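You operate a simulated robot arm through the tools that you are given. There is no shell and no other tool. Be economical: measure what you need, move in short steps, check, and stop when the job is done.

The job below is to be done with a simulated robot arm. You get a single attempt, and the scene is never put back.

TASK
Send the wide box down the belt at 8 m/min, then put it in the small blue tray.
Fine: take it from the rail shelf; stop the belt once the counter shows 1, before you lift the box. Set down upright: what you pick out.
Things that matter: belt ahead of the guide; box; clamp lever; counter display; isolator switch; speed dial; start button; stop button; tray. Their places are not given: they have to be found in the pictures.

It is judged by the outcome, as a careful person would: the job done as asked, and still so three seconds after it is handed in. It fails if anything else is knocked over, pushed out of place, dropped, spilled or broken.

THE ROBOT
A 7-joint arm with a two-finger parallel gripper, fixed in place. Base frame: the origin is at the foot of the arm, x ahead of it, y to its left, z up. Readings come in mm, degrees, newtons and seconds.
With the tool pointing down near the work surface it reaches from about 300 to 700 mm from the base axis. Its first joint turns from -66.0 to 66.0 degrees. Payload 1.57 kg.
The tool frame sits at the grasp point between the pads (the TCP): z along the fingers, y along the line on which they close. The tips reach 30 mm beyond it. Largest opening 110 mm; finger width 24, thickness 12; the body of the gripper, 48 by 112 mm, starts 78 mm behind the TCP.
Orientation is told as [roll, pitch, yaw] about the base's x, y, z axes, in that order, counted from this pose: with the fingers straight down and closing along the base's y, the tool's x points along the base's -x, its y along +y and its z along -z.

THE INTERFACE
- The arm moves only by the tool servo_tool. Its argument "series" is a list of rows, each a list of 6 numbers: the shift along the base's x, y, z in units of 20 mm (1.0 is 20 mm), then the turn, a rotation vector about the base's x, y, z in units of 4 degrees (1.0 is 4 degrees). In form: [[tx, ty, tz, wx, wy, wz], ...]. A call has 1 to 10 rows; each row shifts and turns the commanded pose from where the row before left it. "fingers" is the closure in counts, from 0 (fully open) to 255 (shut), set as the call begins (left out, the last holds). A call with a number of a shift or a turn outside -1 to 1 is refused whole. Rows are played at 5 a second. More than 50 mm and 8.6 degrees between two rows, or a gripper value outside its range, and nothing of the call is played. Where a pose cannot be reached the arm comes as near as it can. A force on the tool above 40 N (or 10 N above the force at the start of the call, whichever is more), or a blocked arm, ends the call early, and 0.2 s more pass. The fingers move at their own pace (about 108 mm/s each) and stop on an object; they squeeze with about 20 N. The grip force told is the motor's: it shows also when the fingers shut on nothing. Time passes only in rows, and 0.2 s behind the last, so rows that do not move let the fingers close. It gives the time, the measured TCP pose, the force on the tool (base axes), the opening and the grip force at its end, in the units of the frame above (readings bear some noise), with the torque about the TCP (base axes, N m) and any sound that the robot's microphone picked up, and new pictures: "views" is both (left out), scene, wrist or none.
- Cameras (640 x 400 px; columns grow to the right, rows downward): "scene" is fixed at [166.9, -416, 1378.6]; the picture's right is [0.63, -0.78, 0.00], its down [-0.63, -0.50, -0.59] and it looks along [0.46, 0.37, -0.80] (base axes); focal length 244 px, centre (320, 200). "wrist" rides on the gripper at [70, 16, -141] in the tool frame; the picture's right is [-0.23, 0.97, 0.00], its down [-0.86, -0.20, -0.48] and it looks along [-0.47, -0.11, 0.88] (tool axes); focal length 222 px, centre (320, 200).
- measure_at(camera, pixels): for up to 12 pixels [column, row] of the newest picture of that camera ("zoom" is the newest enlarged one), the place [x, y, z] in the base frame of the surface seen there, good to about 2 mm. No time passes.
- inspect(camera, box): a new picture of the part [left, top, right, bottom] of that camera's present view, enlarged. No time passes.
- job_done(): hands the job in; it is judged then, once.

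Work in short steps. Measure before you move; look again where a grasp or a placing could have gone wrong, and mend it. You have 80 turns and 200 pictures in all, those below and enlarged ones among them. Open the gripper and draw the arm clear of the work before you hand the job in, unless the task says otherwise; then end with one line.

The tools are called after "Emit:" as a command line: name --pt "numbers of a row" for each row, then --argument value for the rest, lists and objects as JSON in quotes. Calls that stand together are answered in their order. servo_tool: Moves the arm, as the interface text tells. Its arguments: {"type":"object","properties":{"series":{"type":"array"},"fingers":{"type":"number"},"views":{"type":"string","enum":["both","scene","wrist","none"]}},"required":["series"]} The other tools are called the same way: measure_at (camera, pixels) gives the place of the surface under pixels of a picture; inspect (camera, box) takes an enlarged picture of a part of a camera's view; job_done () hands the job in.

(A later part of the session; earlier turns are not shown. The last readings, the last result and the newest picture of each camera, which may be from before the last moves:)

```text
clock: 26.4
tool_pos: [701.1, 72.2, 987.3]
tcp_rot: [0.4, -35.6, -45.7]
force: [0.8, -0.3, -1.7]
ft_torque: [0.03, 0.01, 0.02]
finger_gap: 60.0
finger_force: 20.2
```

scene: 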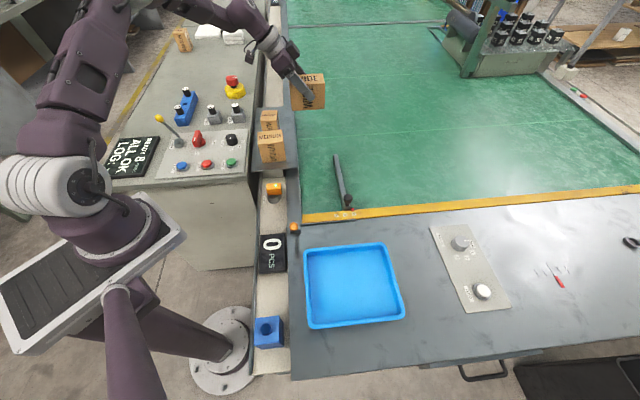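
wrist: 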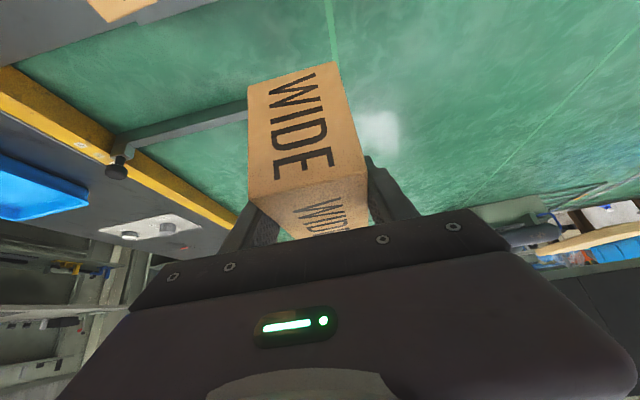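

Box is upright above the lane (u≈547, v≈445). With the camera side hanging near NARROW on descent, I shift further upstream (u≈603) while lowering to 900.

Emit:
servo_tool --pt "0 0 -0.9 0 0 0" --pt "0 0 -0.9 0 0 0" --pt "0.1 0.1 -0.9 0 0 0" --pt "0.4 0.35 -0.9 0 0 0" --pt "0.5 0.45 -0.7 0 0 0" --pt "0.5 0.45 0 0 0 0" --pt "0.5 0.45 0 0 0 0"

```text
clock: 28.0
tool_pos: [738.8, 107.5, 902.1]
tcp_rot: [0.4, -35.6, -45.9]
force: [-0.5, -0.2, -1.3]
ft_torque: [-0.01, 0.0, 0.03]
finger_gap: 60.3
finger_force: 20.0
```

scene: 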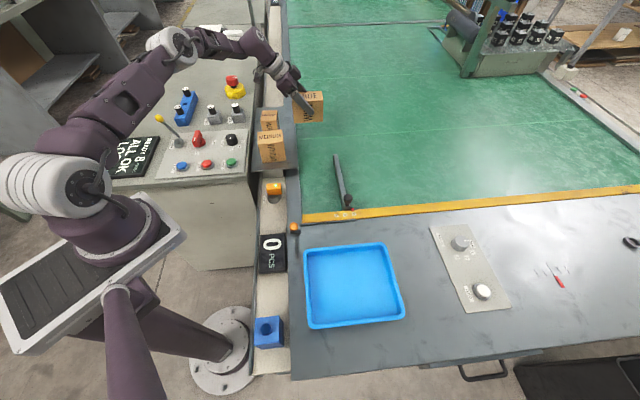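
wrist: 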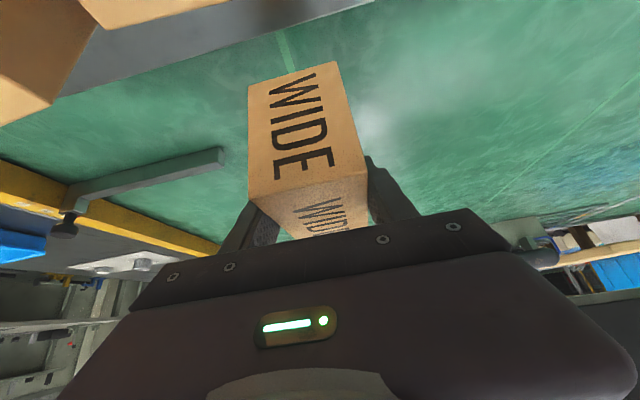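

Check clearance between the wrist hardware and the NARROW box.

Emit:
inspect --camera "scene" --box '[240, 40, 350, 180]'

Emit:
inspect --camera "wrist" --box '[0, 0, 380, 240]'

Emit:
measure_at --camera "wrist" --pixels '[[70, 60], [20, 60], [45, 100], [130, 5], [250, 120], [275, 185], [362, 160], [85, 15]]'

```text
2.86 times, centred on (295, 110) of scene
```

zoom: 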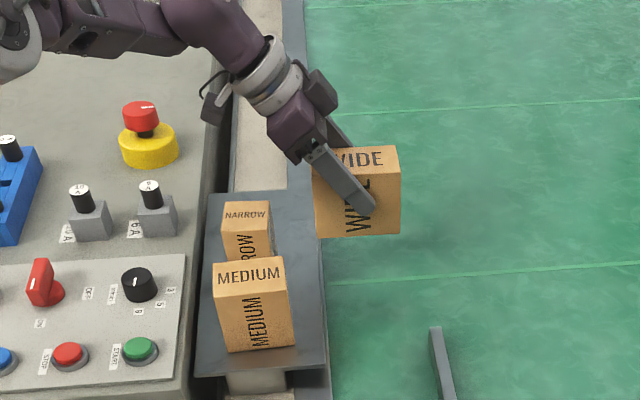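

```text
1.67 times, centred on (190, 120) of wrist
```

zoom: 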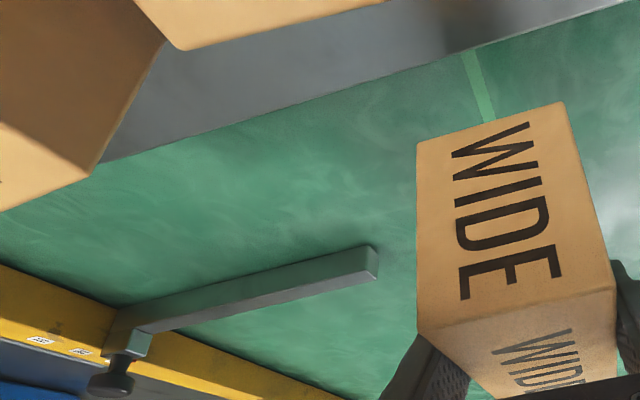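

```text
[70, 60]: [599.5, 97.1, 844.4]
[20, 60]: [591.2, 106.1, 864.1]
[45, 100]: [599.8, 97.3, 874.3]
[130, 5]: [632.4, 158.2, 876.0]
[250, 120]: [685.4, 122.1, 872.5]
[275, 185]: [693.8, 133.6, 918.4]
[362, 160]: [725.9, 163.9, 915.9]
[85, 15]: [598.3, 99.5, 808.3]
```

The clearance is fine (camera block stays ~40 mm clear). Descend to ~3 mm above the belt (TCP ≈823).

Emit:
servo_tool --pt "0.03 -0.03 -0.8 0 0 0" --pt "0.03 -0.03 -0.8 0 0 0" --pt "0 0 -0.8 0 0 0" --pt "0 0 -0.8 0 0 0" --pt "0 0 -0.6 0 0 0" --pt "0 0 -0.1 0 0 0"

Emit:
inspect --camera "scene" --box '[240, 40, 350, 180]'

```text
clock: 29.4
tool_pos: [741.7, 105.2, 824.4]
tcp_rot: [0.5, -35.9, -45.6]
force: [-2.0, -0.8, 13.3]
ft_torque: [0.2, 0.9, 0.19]
finger_gap: 60.1
finger_force: 20.4
```

scene: 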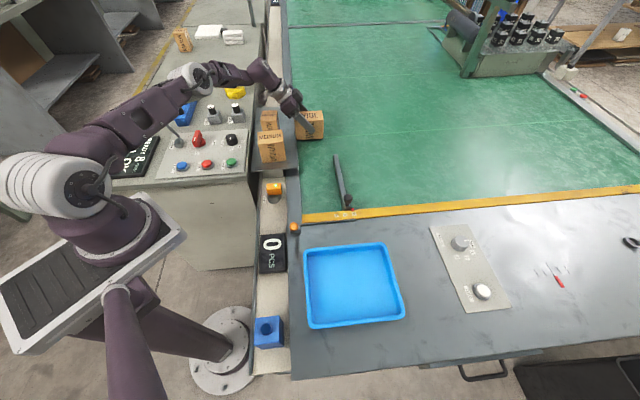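
wrist: 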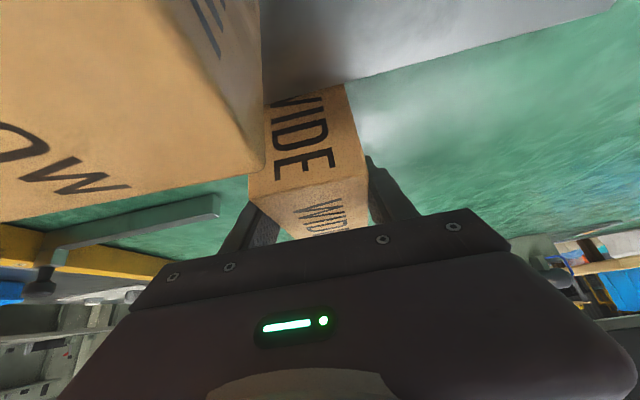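

```text
2.86 times, centred on (295, 110) of scene
```

zoom: 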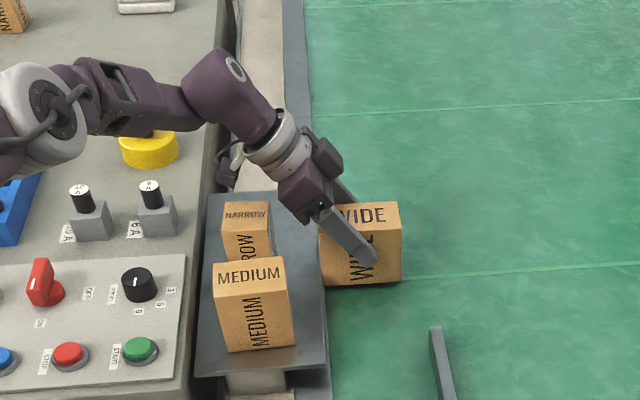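

Box touches the belt (13 N up). Open and rise straight up.

Emit:
servo_tool --pt "0 0 0.05 0 0 0" --pt "0 0 0 0 0 0" --pt "0 0 0.3 0 0 0" --pt "0 0 0.8 0 0 0" --pt "0 0 0.9 0 0 0" --pt "0 0 0.9 0 0 0" --pt "-0.3 -0.2 0.9 0 0 0" --pt "-0.4 -0.3 0.9 0 0 0" --pt "-0.4 -0.3 0.9 0 0 0" --fingers 50

Emit:
inspect --camera "scene" --box '[240, 60, 370, 190]'

```text
clock: 31.4
tool_pos: [718.7, 88.6, 936.4]
tcp_rot: [0.4, -35.6, -45.8]
force: [-0.5, -0.4, -0.1]
ft_torque: [0.01, 0.02, -0.01]
finger_gap: 88.4
finger_force: 0.2
```

scene: 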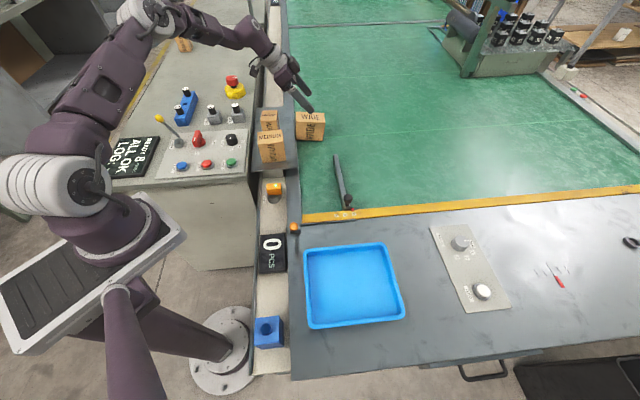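
wrist: 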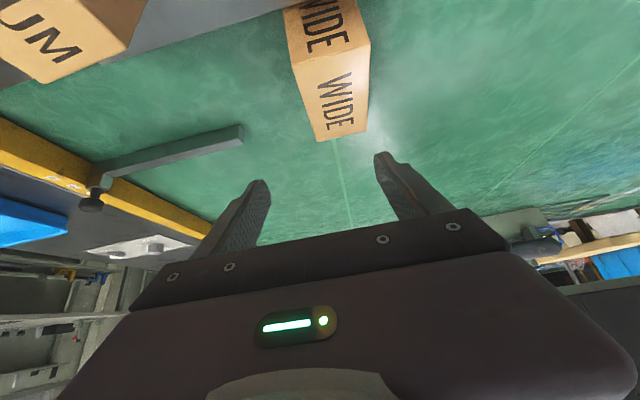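

```text
3.08 times, centred on (305, 125) of scene
```

zoom: 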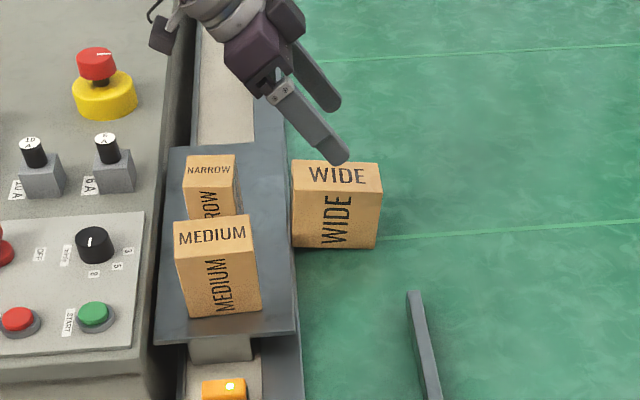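

Box stands on the belt. Measure its lane position relative to shelf edge and guide.

Emit:
measure_at --camera "scene" --pixels '[[296, 114], [324, 114], [297, 124], [323, 125], [323, 137], [291, 138], [293, 150], [334, 157], [338, 160], [275, 188], [284, 188]]'

Emit:
measure_at --camera "wrist" --pixels '[[298, 70], [318, 138], [367, 130], [368, 50], [240, 130], [97, 160], [335, 100]]'

```text
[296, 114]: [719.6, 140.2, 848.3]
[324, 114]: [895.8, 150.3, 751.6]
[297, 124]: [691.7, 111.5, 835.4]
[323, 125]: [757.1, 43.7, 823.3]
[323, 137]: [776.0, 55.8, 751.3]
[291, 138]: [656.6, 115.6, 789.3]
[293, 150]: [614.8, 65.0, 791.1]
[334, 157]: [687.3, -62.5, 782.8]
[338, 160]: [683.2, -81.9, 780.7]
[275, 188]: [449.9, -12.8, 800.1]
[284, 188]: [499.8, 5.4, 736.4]
```

```text
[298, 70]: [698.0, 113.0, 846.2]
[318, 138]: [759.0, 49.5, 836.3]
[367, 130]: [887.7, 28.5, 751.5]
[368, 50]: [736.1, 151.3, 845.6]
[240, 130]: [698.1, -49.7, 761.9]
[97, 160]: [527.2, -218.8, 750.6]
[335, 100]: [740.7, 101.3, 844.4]
```

The near top edge reads ~846 and far ~836, which may mean a tilt. Zoom in.

Emit:
inspect --camera "wrist" --box '[270, 0, 390, 150]'

Emit:
measure_at --camera "zoom" --pixels '[[200, 160], [225, 250], [280, 360], [400, 340], [420, 250], [300, 250], [350, 300], [410, 150], [300, 60]]'

Emit:
inspect --camera "scene" --box '[285, 100, 335, 150]'

Emit:
measure_at --camera "zoom" --pixels '[[180, 130], [250, 140], [300, 130], [380, 135], [420, 180], [420, 280], [150, 200], [150, 300], [200, 320], [300, 325]]'

```text
2.67 times, centred on (330, 75) of wrist
```

zoom: 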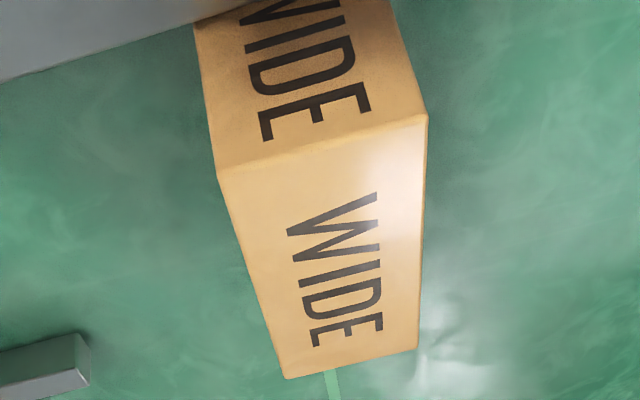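

```text
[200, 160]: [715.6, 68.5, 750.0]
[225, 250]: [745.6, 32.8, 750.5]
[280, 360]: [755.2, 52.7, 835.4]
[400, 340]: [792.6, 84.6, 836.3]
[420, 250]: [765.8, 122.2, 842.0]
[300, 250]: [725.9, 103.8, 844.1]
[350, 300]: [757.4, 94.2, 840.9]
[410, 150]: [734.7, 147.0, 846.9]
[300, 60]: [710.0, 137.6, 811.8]
```

```text
8.00 times, centred on (310, 125) of scene
```

zoom: 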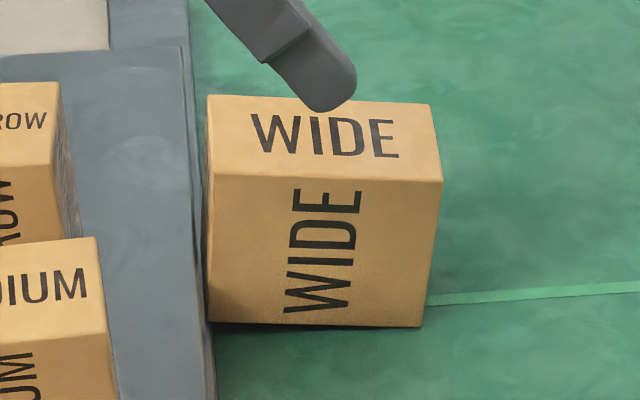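

```text
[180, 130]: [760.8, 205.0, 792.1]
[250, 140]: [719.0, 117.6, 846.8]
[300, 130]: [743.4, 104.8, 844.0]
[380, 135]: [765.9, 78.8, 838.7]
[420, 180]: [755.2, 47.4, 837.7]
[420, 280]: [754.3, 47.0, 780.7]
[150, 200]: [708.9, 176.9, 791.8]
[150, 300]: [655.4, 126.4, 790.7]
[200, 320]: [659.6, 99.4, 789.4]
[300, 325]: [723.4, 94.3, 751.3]
```

Top slopes ~7°: the shelf-side bottom edge seems propped on something. Measure edges in detail.

Emit:
measure_at --camera "zoom" --pixels '[[214, 185], [214, 230], [214, 270], [214, 310], [437, 190], [430, 250], [422, 315], [330, 315], [260, 310], [207, 340], [212, 360], [195, 250]]'

Emit:
measure_at --camera "scene" --pixels '[[288, 158], [290, 158], [292, 158], [294, 158], [296, 158], [286, 158], [289, 150], [287, 75], [289, 75], [291, 75], [293, 75]]'

```text
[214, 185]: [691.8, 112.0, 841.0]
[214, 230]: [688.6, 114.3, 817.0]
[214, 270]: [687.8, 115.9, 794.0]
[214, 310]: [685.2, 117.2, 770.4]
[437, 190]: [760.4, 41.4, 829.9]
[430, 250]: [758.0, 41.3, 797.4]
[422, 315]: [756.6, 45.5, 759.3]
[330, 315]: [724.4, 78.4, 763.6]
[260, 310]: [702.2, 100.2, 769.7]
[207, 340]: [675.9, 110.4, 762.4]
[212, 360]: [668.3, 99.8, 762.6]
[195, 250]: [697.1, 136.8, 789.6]
```

```text
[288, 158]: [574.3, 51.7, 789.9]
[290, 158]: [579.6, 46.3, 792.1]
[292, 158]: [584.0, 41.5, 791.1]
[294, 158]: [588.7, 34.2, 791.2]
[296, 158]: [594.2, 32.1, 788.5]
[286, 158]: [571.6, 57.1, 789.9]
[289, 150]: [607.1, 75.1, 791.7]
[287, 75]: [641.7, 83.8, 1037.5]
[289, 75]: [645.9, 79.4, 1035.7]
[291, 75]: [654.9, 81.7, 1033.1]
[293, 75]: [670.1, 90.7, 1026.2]
```

The rail top (z 762) reaches v≈402+, so the box's edge sits on the rail. Find the exact rail edge.

Emit:
measure_at --camera "zoom" --pixels '[[206, 385], [210, 385], [214, 385], [218, 385], [222, 385], [228, 385], [236, 385]]'

Emit:
measure_at --camera "scene" --pixels '[[294, 190], [296, 190], [298, 190], [300, 190], [302, 190], [295, 205], [297, 205], [299, 205], [338, 175], [340, 180], [343, 190], [341, 195]]'

```text
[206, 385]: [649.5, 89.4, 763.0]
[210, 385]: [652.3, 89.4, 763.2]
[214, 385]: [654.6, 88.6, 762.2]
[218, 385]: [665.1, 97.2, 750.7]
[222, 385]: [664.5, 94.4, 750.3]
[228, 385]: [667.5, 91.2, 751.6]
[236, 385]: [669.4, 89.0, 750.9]
```

```text
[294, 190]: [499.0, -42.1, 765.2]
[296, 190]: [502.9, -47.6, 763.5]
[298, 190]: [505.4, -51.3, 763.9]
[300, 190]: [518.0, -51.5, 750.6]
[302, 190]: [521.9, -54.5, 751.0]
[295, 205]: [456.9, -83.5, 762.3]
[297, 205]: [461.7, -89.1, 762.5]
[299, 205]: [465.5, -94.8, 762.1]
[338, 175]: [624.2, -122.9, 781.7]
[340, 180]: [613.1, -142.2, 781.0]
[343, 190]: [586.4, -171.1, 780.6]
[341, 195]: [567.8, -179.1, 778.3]
```

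Rail edge is at v≈401, guide at v≈527: lane centre 463. I go back down, regrip, and will shift the box ~11 mm away from the rail and level it.

Emit:
servo_tool --pt "0.4 0.3 -0.9 0 0 0" --pt "0.4 0.3 -0.9 0 0 0" --pt "0.3 0.2 -0.9 0 0 0" --pt "0 0 -0.9 0 0 0" --pt "0 0 -0.9 0 0 0" --pt "0 0 -0.8 0 0 0" --pt "0 0 -0.2 0 0 0" --views "wrist"

Emit:
servo_tool --pt "0 0 0 0 0 0" --pt "0 0 0 0 0 0" --pt "0 0 0 0 0 0" --fingers 210 --views "wrist"

```text
clock: 33.0
tool_pos: [740.8, 105.8, 826.3]
tcp_rot: [0.4, -35.6, -45.8]
force: [1.0, 0.6, -0.2]
ft_torque: [-0.03, 0.0, 0.0]
finger_gap: 88.5
finger_force: 0.0
```

wrist: 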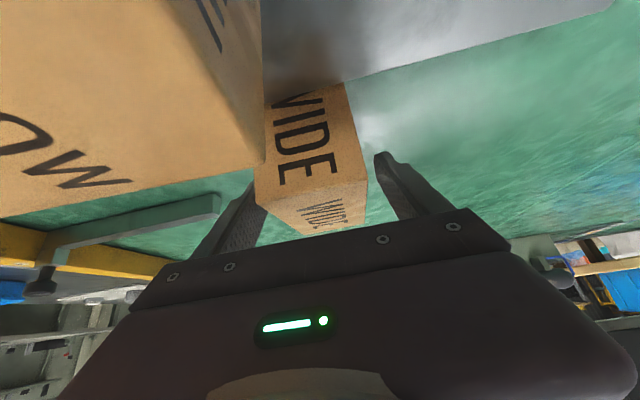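

```text
clock: 33.8
tool_pos: [738.9, 106.1, 826.6]
tcp_rot: [0.4, -35.6, -45.6]
force: [0.5, 0.2, -0.7]
ft_torque: [0.0, -0.03, 0.05]
finger_gap: 60.0
finger_force: 19.4
```

wrist: 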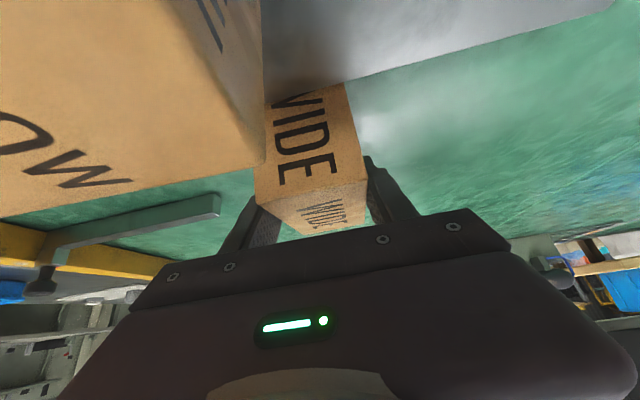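

Gripped again. Lift, level by 7° about the belt axis, and shift 6 mm toward the guide.

Emit:
servo_tool --pt "0 0 0.5 0 0 0" --pt "0.1 -0.1 0.5 -0.64 -0.64 0" --pt "0.11 -0.11 0.2 -0.64 -0.64 0" --pt "0 0 0 0 0 0"

Emit:
inspect --camera "scene" --box '[285, 90, 335, 140]'

Emit:
measure_at --camera "zoom" --pixels '[[250, 140], [210, 140], [380, 135], [400, 130], [300, 140], [218, 185], [222, 280], [440, 190], [430, 300], [425, 180]]'

```text
clock: 34.8
tool_pos: [746.6, 100.7, 850.0]
tcp_rot: [0.5, -42.9, -45.7]
force: [0.4, -0.9, -1.8]
ft_torque: [0.0, 0.03, 0.0]
finger_gap: 59.5
finger_force: 20.0
```

scene: 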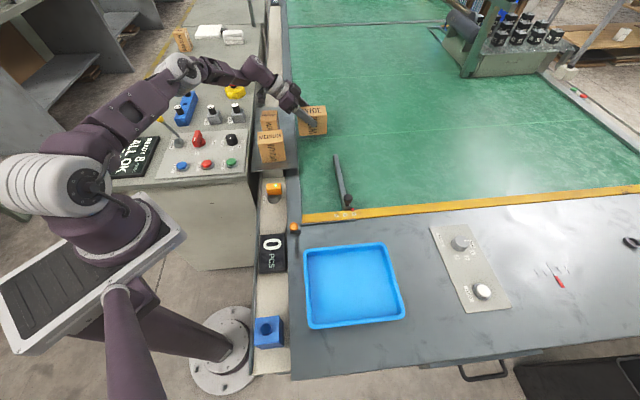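
wrist: 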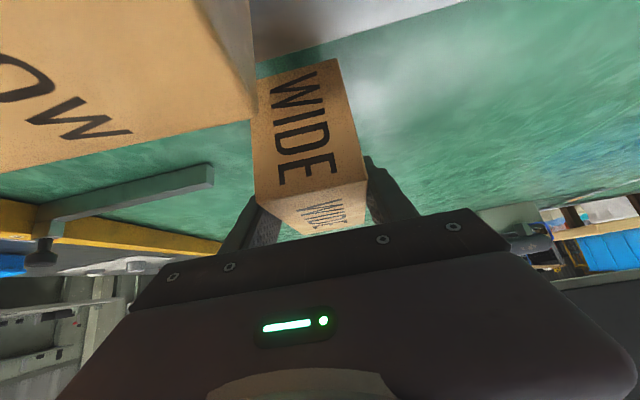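

```text
8.00 times, centred on (310, 115) of scene
```

zoom: 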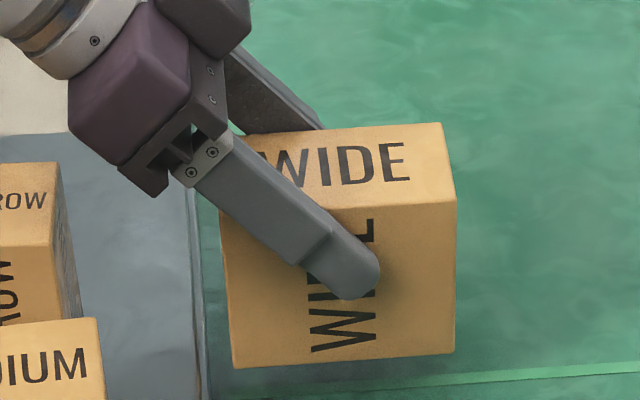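

```text
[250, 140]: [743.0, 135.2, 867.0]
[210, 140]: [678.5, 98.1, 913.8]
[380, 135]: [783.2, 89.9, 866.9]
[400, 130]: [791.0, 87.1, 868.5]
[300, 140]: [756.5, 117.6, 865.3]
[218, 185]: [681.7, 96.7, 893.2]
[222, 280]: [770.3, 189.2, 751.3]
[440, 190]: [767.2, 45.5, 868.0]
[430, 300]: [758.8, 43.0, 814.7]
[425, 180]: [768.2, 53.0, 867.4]
```

Level now (top 866–868). Shift 2 mm more and lower ~30 mm to the belt.

Emit:
servo_tool --pt "0.07 -0.07 -0.5 0 0 0" --pt "0 0 -0.5 0 0 0" --pt "0 0 -0.4 0 0 0" --pt "0 0 -0.08 0 0 0"

Emit:
inspect --camera "scene" --box '[285, 100, 335, 150]'

Emit:
measure_at --camera "zoom" --pixels '[[300, 130], [390, 130], [430, 180], [436, 250], [235, 280], [240, 330], [225, 200], [240, 250], [430, 310], [210, 380], [218, 380], [226, 380]]'

```text
clock: 35.8
tool_pos: [747.0, 100.4, 820.0]
tcp_rot: [0.7, -42.8, -45.9]
force: [1.4, 1.4, 1.1]
ft_torque: [0.28, 0.4, -0.3]
finger_gap: 59.8
finger_force: 19.2
```

scene: 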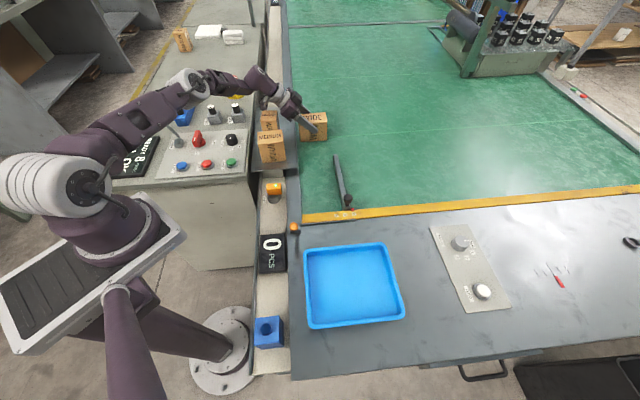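
wrist: 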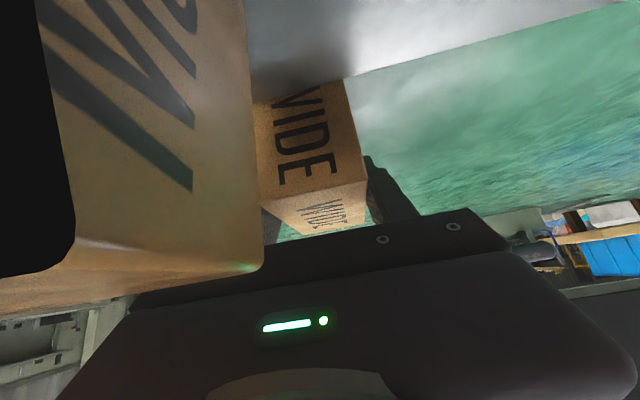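

```text
8.00 times, centred on (310, 125) of scene
```

zoom: 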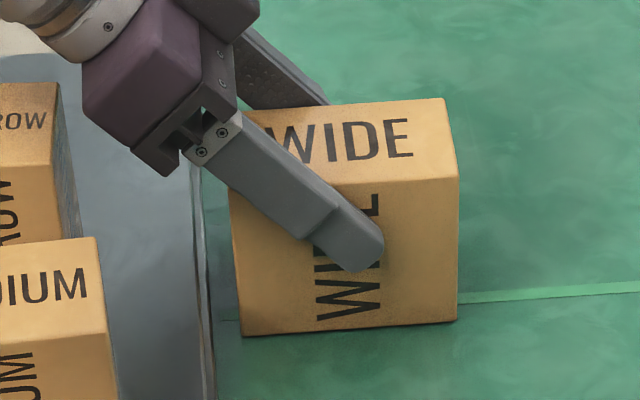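

```text
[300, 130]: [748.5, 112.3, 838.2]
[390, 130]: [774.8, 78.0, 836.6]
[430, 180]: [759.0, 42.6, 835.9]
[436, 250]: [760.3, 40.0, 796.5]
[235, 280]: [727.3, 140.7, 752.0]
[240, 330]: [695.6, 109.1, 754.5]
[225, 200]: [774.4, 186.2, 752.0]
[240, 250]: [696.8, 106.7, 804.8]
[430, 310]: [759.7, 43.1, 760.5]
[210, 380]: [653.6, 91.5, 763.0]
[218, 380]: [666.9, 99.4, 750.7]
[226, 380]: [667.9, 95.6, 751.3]
```

Box rests flat between v≈412 and 516. Release and rise straight up (camera is close to NARROW, so no sideways motion).

Emit:
servo_tool --pt "0 0 0 0 0 0" --pt "0 0 0 0 0 0" --pt "0 0 0.5 0 0 0" --pt "0 0 0.8 0 0 0" --pt "0 0 0.9 0 0 0" --pt "0 0 0.9 0 0 0" --pt "-0.1 -0.1 0.9 0 0 0" --pt "-0.3 -0.3 0.9 0 0 0" --pt "-0.3 -0.3 0.9 0 0 0" --fingers 50

Emit:
inspect --camera "scene" --box '[245, 90, 345, 170]'

Emit:
measure_at --camera "zoom" --pixels '[[320, 120], [400, 125], [420, 125], [350, 135], [325, 225], [420, 225], [100, 120], [110, 240]]'

```text
clock: 37.8
tool_pos: [731.6, 87.3, 937.3]
tcp_rot: [0.7, -42.8, -45.9]
force: [0.9, 0.0, 0.3]
ft_torque: [0.03, -0.01, 0.0]
finger_gap: 88.3
finger_force: 0.0
```

scene: 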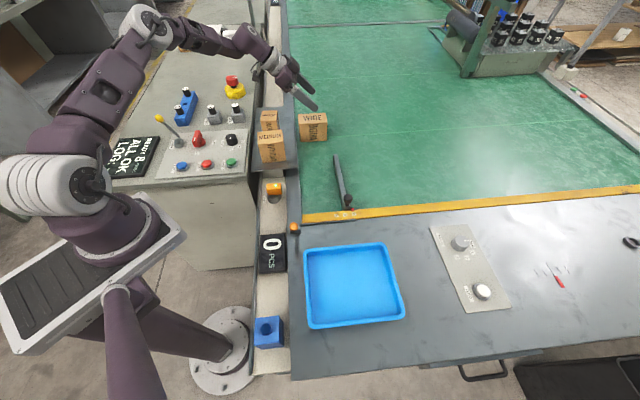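
wrist: 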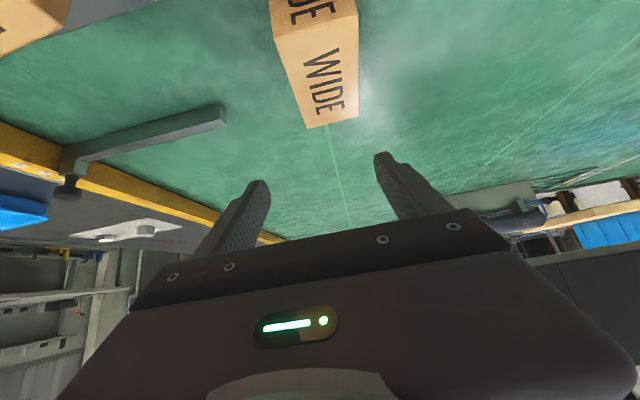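

```text
5.00 times, centred on (295, 130) of scene
```

zoom: 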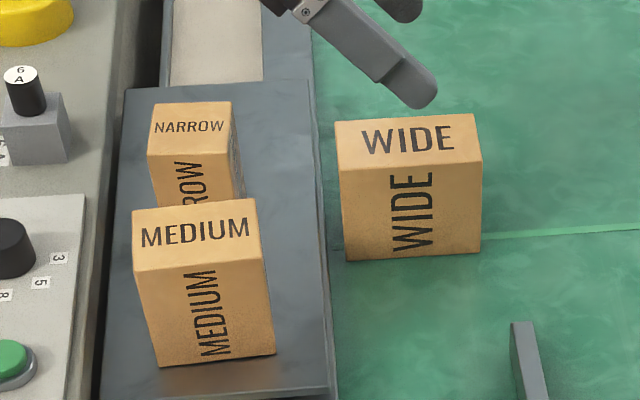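

```text
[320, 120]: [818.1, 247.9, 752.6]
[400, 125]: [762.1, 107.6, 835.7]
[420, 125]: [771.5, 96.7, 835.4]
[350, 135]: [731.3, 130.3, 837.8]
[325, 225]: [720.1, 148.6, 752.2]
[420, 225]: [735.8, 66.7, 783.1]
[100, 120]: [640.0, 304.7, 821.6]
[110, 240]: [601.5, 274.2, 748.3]
```

Box stands level in the lane. Now check the orange lever, rod and guide pointer before starting the belt.

Emit:
inspect --camera "scene" --box '[280, 195, 370, 250]'

Emit:
measure_at --camera "zoom" --pixels '[[105, 235], [125, 265], [100, 270], [200, 250], [400, 235], [560, 225], [100, 330], [520, 100], [520, 140], [560, 190], [105, 290], [125, 300]]'

Emit:
inspect --camera "scene" --box '[90, 100, 250, 190]'

```text
7.11 times, centred on (325, 222) of scene
```

zoom: 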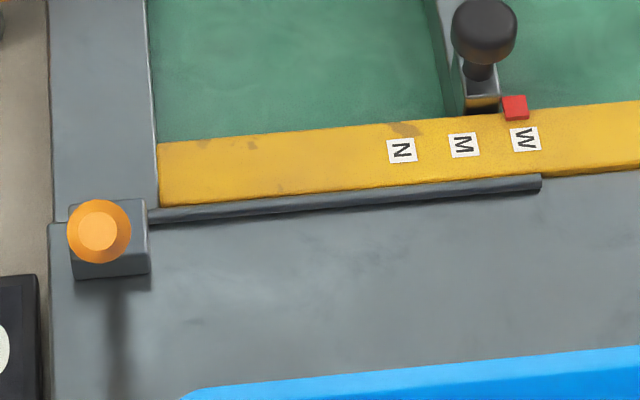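

```text
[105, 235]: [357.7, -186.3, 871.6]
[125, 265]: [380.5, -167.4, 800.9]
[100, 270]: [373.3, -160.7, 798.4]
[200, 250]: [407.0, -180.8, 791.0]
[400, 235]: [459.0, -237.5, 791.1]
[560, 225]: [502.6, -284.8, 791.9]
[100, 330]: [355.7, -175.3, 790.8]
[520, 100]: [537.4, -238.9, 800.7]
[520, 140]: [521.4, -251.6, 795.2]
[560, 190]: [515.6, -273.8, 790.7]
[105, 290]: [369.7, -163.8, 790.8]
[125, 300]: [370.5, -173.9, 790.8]
```

```text
4.00 times, centred on (170, 145) of scene
```

zoom: 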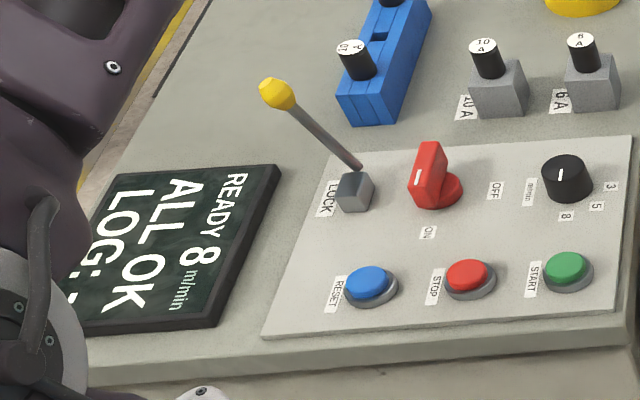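

The guide pointer is on W and the display says READY 8 m/min, ALL OK. Now bring the tool upright and move toward the START button (415,138,842), fingers shut.

Emit:
servo_tool --pt "-0.8 0.1 0.6 0.7 0.7 0" --pt "-0.8 0.1 0.6 0.7 0.7 0" --pt "-0.8 0.1 0.6 0.7 0.7 0" --pt "-0.8 0.13 0.2 0.7 0.7 0" --pt "-0.8 0.13 0 0.7 0.7 0" --pt "-0.8 0.13 0 0.7 0.7 0" --pt "-0.8 0.13 0 0.7 0.7 0" --pt "-0.8 0.13 0 0.7 0.7 0" --pt "-0.8 0.13 0 0.7 0.7 0" --pt "-0.8 0.13 0 0.7 0.7 0" --fingers 255 --views "none"

Emit:
servo_tool --pt "-0.8 0.13 0 0.6 0.6 0" --pt "-0.9 0.13 0 0 0 0" --pt "-0.9 0.13 0 0 0 0" --pt "-0.9 0.13 0 0 0 0" --pt "-0.9 0.13 0 0 0 0" --pt "-0.9 0.13 0 0 0 0" --pt "-0.9 0.13 0 0 0 0" --pt "-0.9 0.13 0 0 0 0" --pt "-0.7 0.13 0 0 0 0"

```text
clock: 40.0
tool_pos: [571.7, 109.8, 976.6]
tcp_rot: [0.1, -3.2, -45.7]
force: [0.4, -0.1, 0.0]
ft_torque: [-0.01, -0.01, 0.04]
finger_gap: 0.0
finger_force: 19.8
```

```text
clock: 42.0
tool_pos: [416.2, 133.6, 977.3]
tcp_rot: [-0.1, 0.2, -45.8]
force: [-0.4, -0.6, 0.1]
ft_torque: [-0.01, 0.0, 0.02]
finger_gap: 0.0
finger_force: 19.8
```

scene: 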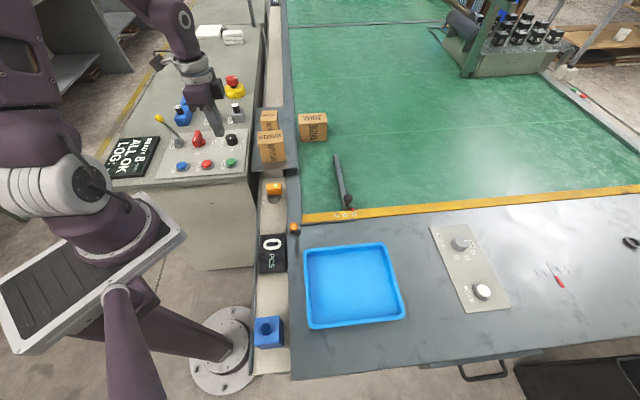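
wrist: 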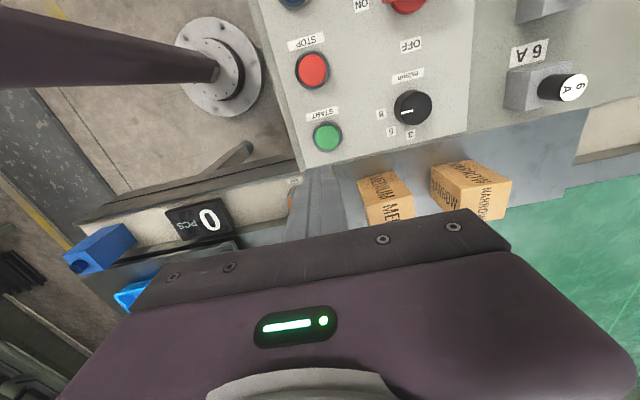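

Measure START and STOP tops precisely from here.

Emit:
measure_at --camera "wrist" --pixels '[[327, 136], [327, 130], [327, 143], [320, 137], [334, 137], [312, 68], [312, 60], [312, 78], [302, 68], [322, 68]]'

```text
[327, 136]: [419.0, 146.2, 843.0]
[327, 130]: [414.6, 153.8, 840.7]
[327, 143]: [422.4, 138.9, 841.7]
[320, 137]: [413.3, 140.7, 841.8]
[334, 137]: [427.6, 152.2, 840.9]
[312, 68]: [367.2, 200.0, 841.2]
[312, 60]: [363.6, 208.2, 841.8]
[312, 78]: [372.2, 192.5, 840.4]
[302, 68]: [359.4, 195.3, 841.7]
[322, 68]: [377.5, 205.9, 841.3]
```

START centre ≈(418,145), STOP ≈(367,198), tops z≈842. Lower to ~15 mm above START.

Emit:
servo_tool --pt "0.1 0.57 -0.8 0 0 0" --pt "0 0 -0.9 0 0 0" --pt "0 0 -0.9 0 0 0" --pt "0 0 -0.9 0 0 0" --pt "0 0 -0.8 0 0 0"

Emit:
inspect --camera "scene" --box '[170, 120, 260, 190]'

```text
clock: 43.2
tool_pos: [419.4, 145.1, 891.8]
tcp_rot: [0.0, 0.1, -45.7]
force: [1.1, -0.4, -0.4]
ft_torque: [-0.03, -0.01, -0.03]
finger_gap: 0.0
finger_force: 19.9
```

scene: 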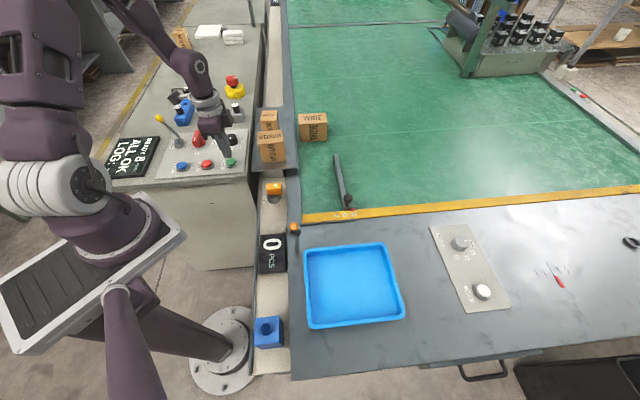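
wrist: 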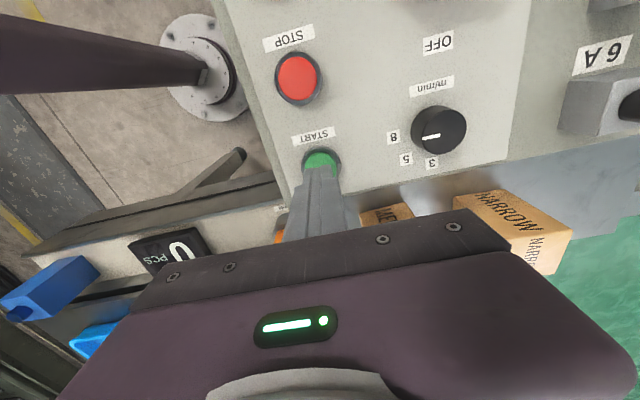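

```text
5.71 times, centred on (215, 155) of scene
```

zoom: 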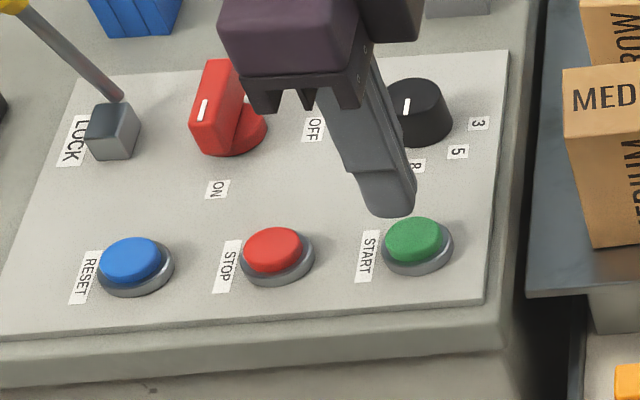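

Press START (about 6 mm), lift, and shift over STOP in one go.

Emit:
servo_tool --pt "0 0 -0.7 0 0 0" --pt "0 0 -0.4 0 0 0" --pt "0 0 -0.25 0 0 0" --pt "0 0 0.9 0 0 0" --pt "-0.6 0.65 0.4 0 0 0" --pt "-1 1 0 0 0 0" --pt "-0.95 1 0 0 0 0"

```text
clock: 44.8
tool_pos: [368.0, 198.1, 889.4]
tcp_rot: [0.1, 0.1, -45.5]
force: [0.0, 0.4, -0.2]
ft_torque: [-0.05, 0.01, 0.03]
finger_gap: 0.0
finger_force: 20.6
heard: click
```

scene: 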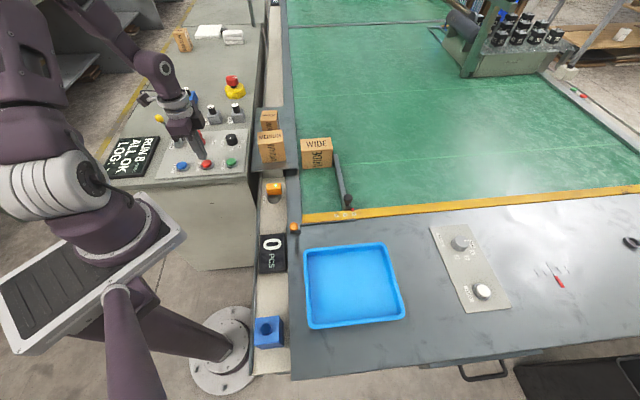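
wrist: 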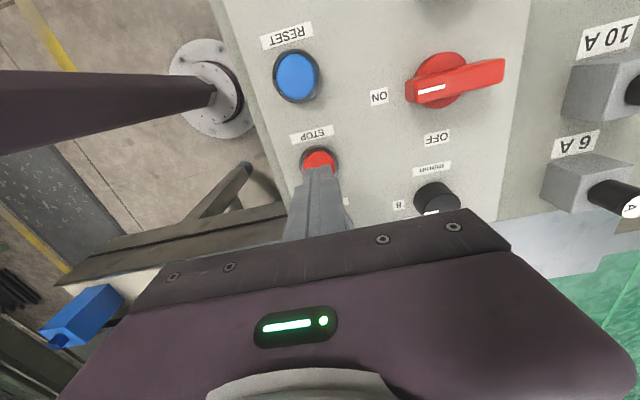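

Belt RUNs at 8; box is entering the lane (316,150), counter 0. Wait with the finger just above STOP.

Emit:
servo_tool --pt "0 0 -0.3 0 0 0" --pt "0 0 -0.2 0 0 0" --pt "0 0 0 0 0 0" --views "scene"

```text
clock: 45.6
tool_pos: [368.5, 198.3, 879.2]
tcp_rot: [0.1, 0.0, -45.6]
force: [-0.1, 0.0, -0.1]
ft_torque: [0.0, 0.01, 0.05]
finger_gap: 0.0
finger_force: 19.6
```

scene: 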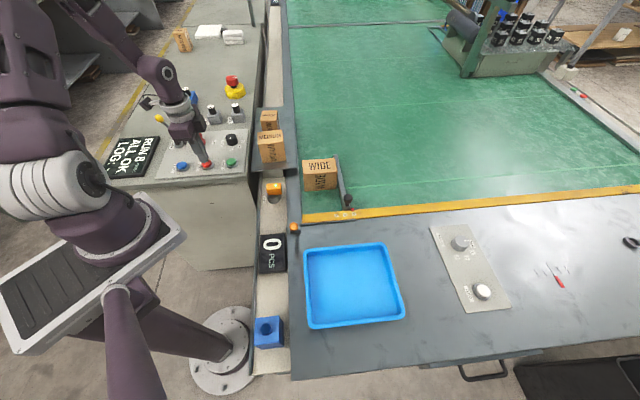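

Box is travelling in the lane, counter still 0. Wait a little more.

Emit:
servo_tool --pt "0 0 0 0 0 0" --pt "0 0 0 0 0 0" --views "scene"

```text
clock: 46.2
tool_pos: [367.2, 198.7, 879.1]
tcp_rot: [-0.1, 0.1, -45.6]
force: [-0.3, 0.9, -0.3]
ft_torque: [0.05, 0.0, 0.02]
finger_gap: 0.0
finger_force: 20.0
```

scene: 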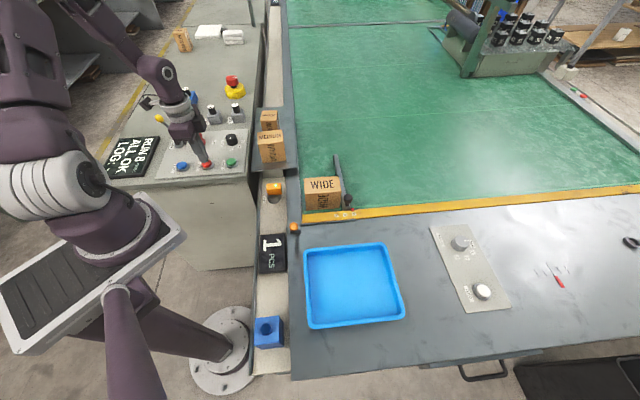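

Counter shows 1. Press STOP now.

Emit:
servo_tool --pt "0 0 -0.5 0 0 0" --pt "0 0 -0.2 0 0 0" --pt "0 0 0.8 0 0 0" --pt "0 0 0.8 0 0 0"

Emit:
inspect --camera "scene" --box '[90, 110, 370, 280]'

```text
clock: 47.2
tool_pos: [365.9, 198.5, 897.5]
tcp_rot: [-0.1, 0.0, -45.7]
force: [0.4, -0.6, -0.2]
ft_torque: [-0.02, -0.01, -0.03]
finger_gap: 0.3
finger_force: 19.8
heard: click
```

scene: 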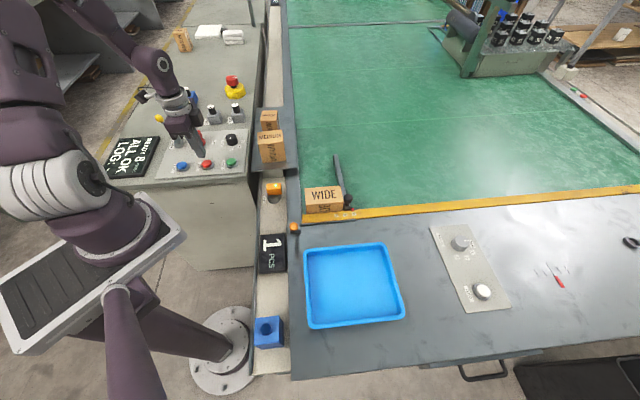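
wrist: 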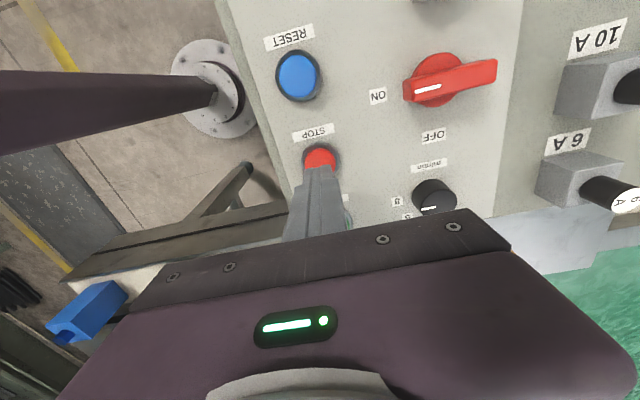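

```text
2.29 times, centred on (230, 195) of scene
```

zoom: 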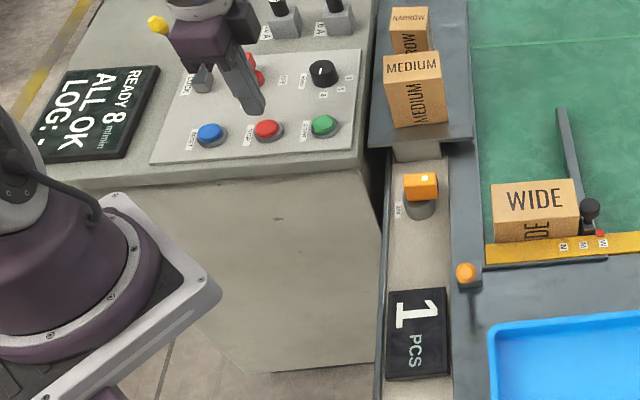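

Belt stopped (READY), counter 1, box against the end strip. Measure the box.

Emit:
measure_at --camera "scene" --pixels '[[307, 190], [339, 188], [342, 198], [308, 201], [324, 194], [325, 207], [310, 206], [346, 203], [343, 194], [303, 198], [345, 207], [302, 214]]'

Emit:
inspect --camera "scene" --box '[285, 175, 365, 225]'

```text
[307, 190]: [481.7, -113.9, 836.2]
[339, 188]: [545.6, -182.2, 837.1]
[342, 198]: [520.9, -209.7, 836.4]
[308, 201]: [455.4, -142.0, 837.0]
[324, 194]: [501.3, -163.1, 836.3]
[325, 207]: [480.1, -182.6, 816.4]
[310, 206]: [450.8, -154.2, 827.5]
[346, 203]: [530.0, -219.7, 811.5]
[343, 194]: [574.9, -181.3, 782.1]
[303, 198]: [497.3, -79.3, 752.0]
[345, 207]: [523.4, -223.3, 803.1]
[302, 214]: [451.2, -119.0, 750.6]
```

```text
8.00 times, centred on (325, 200) of scene
```

zoom: 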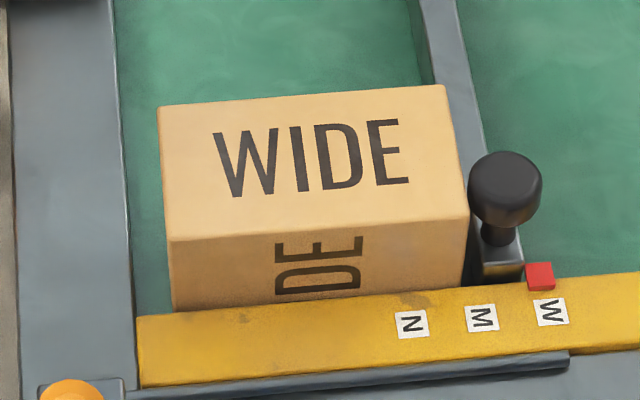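

Box top centre ≈(500,−161,836), aligned with the current yaw. Travel at safe height to above it with fingers opening.

Emit:
servo_tool --pt "0 0 0.9 0 0 0" --pt "0 -0.8 0.9 0 0 0" --pt "0.3 -1 0.9 0 0 0" --pt "0.4 -1 0.4 0 0 0" --pt "0.4 -1 0 0 0 0" --pt "0.4 -1 0 0 0 0" --pt "0.4 -1 0 0 0 0" --pt "0.4 -1 0 0 0 0" --pt "0.4 -1 0 0 0 0" --pt "0.4 -1 0 0 0 0" --views "none"

Emit:
servo_tool --pt "0.4 -1 0 0 0 0" --pt "0.4 -1 0 0 0 0" --pt "0.4 -1 0 0 0 0" --pt "0.4 -1 0 0 0 0" --pt "0.4 -1 0 0 0 0" --pt "0.4 -1 0 0 0 0" --pt "0.4 -1 0 0 0 0" --pt "0.4 -1 0 0 0 0" --pt "0.4 -1 0 0 0 0" --pt "0 -0.15 0 0 0 0" --fingers 50

```text
clock: 49.4
tool_pos: [428.9, 21.2, 960.2]
tcp_rot: [0.0, 0.0, -45.5]
force: [-0.5, -0.3, -0.6]
ft_torque: [-0.01, -0.01, 0.03]
finger_gap: 0.0
finger_force: 19.9
```

```text
clock: 51.6
tool_pos: [502.0, -161.0, 960.4]
tcp_rot: [0.0, 0.1, -45.5]
force: [-0.2, -0.1, -0.2]
ft_torque: [-0.01, 0.02, 0.01]
finger_gap: 88.7
finger_force: 0.1
```

scene: 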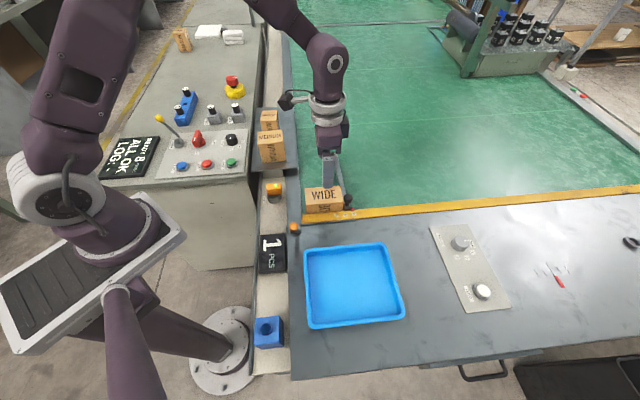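
wrist: 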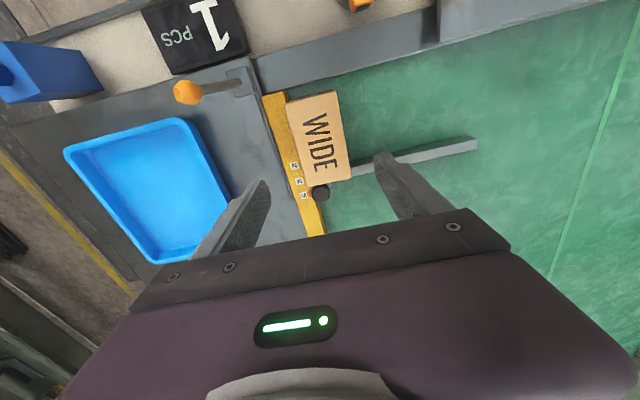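

Emit:
inspect --camera "wrist" --box '[250, 70, 370, 220]'

Emit:
measure_at --camera "wrist" --pixels '[[289, 105], [337, 94], [349, 176], [309, 183], [320, 140], [295, 140], [345, 138], [285, 120], [278, 130], [320, 193], [300, 190]]'

```text
2.67 times, centred on (310, 145) of wrist
```

zoom: 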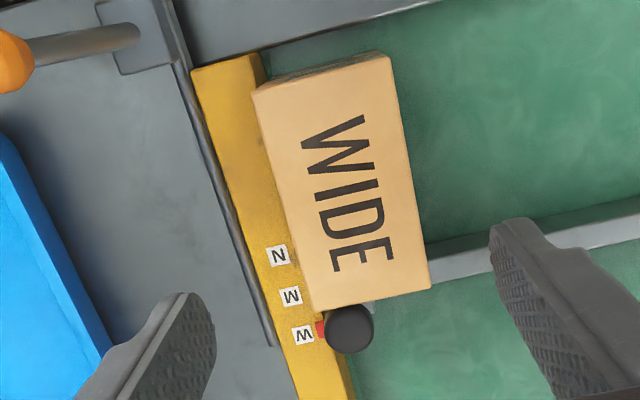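

```text
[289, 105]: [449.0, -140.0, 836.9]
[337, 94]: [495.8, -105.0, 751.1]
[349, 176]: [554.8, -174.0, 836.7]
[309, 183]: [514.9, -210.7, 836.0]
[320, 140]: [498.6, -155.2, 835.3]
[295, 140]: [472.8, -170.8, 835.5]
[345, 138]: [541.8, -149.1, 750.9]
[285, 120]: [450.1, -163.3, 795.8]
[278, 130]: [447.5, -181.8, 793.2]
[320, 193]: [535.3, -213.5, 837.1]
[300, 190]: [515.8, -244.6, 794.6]
```

Box centre ≈(501,−158). Descend to z≈834, tips (804) staying above the yellow strip top (795).

Emit:
servo_tool --pt "0 0.12 -0.9 0 0 0" --pt "0 0 -0.9 0 0 0" --pt "0 0 -0.9 0 0 0" --pt "0 0 -0.9 0 0 0" --pt "0 0 -0.9 0 0 0" --pt "0 0 -0.9 0 0 0" --pt "0 0 -0.85 0 0 0"

```text
clock: 53.2
tool_pos: [501.6, -157.4, 834.3]
tcp_rot: [-0.1, 0.1, -45.7]
force: [0.4, 0.2, -0.3]
ft_torque: [-0.02, -0.02, 0.03]
finger_gap: 88.4
finger_force: 0.0
```

scene: 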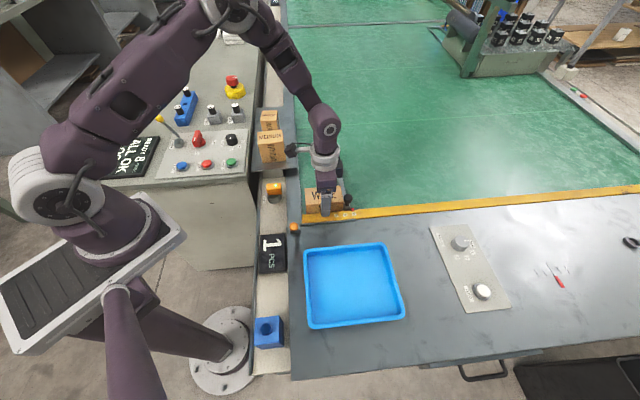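
wrist: 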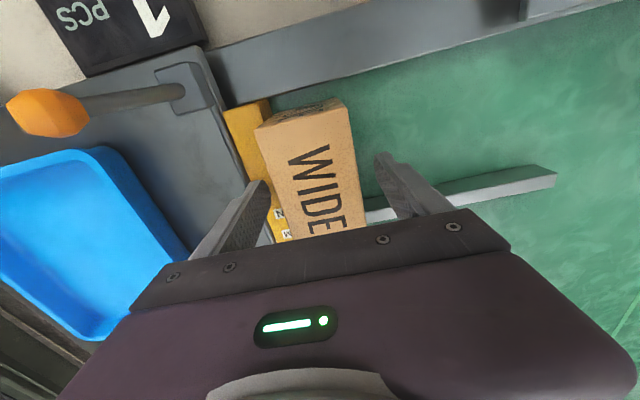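

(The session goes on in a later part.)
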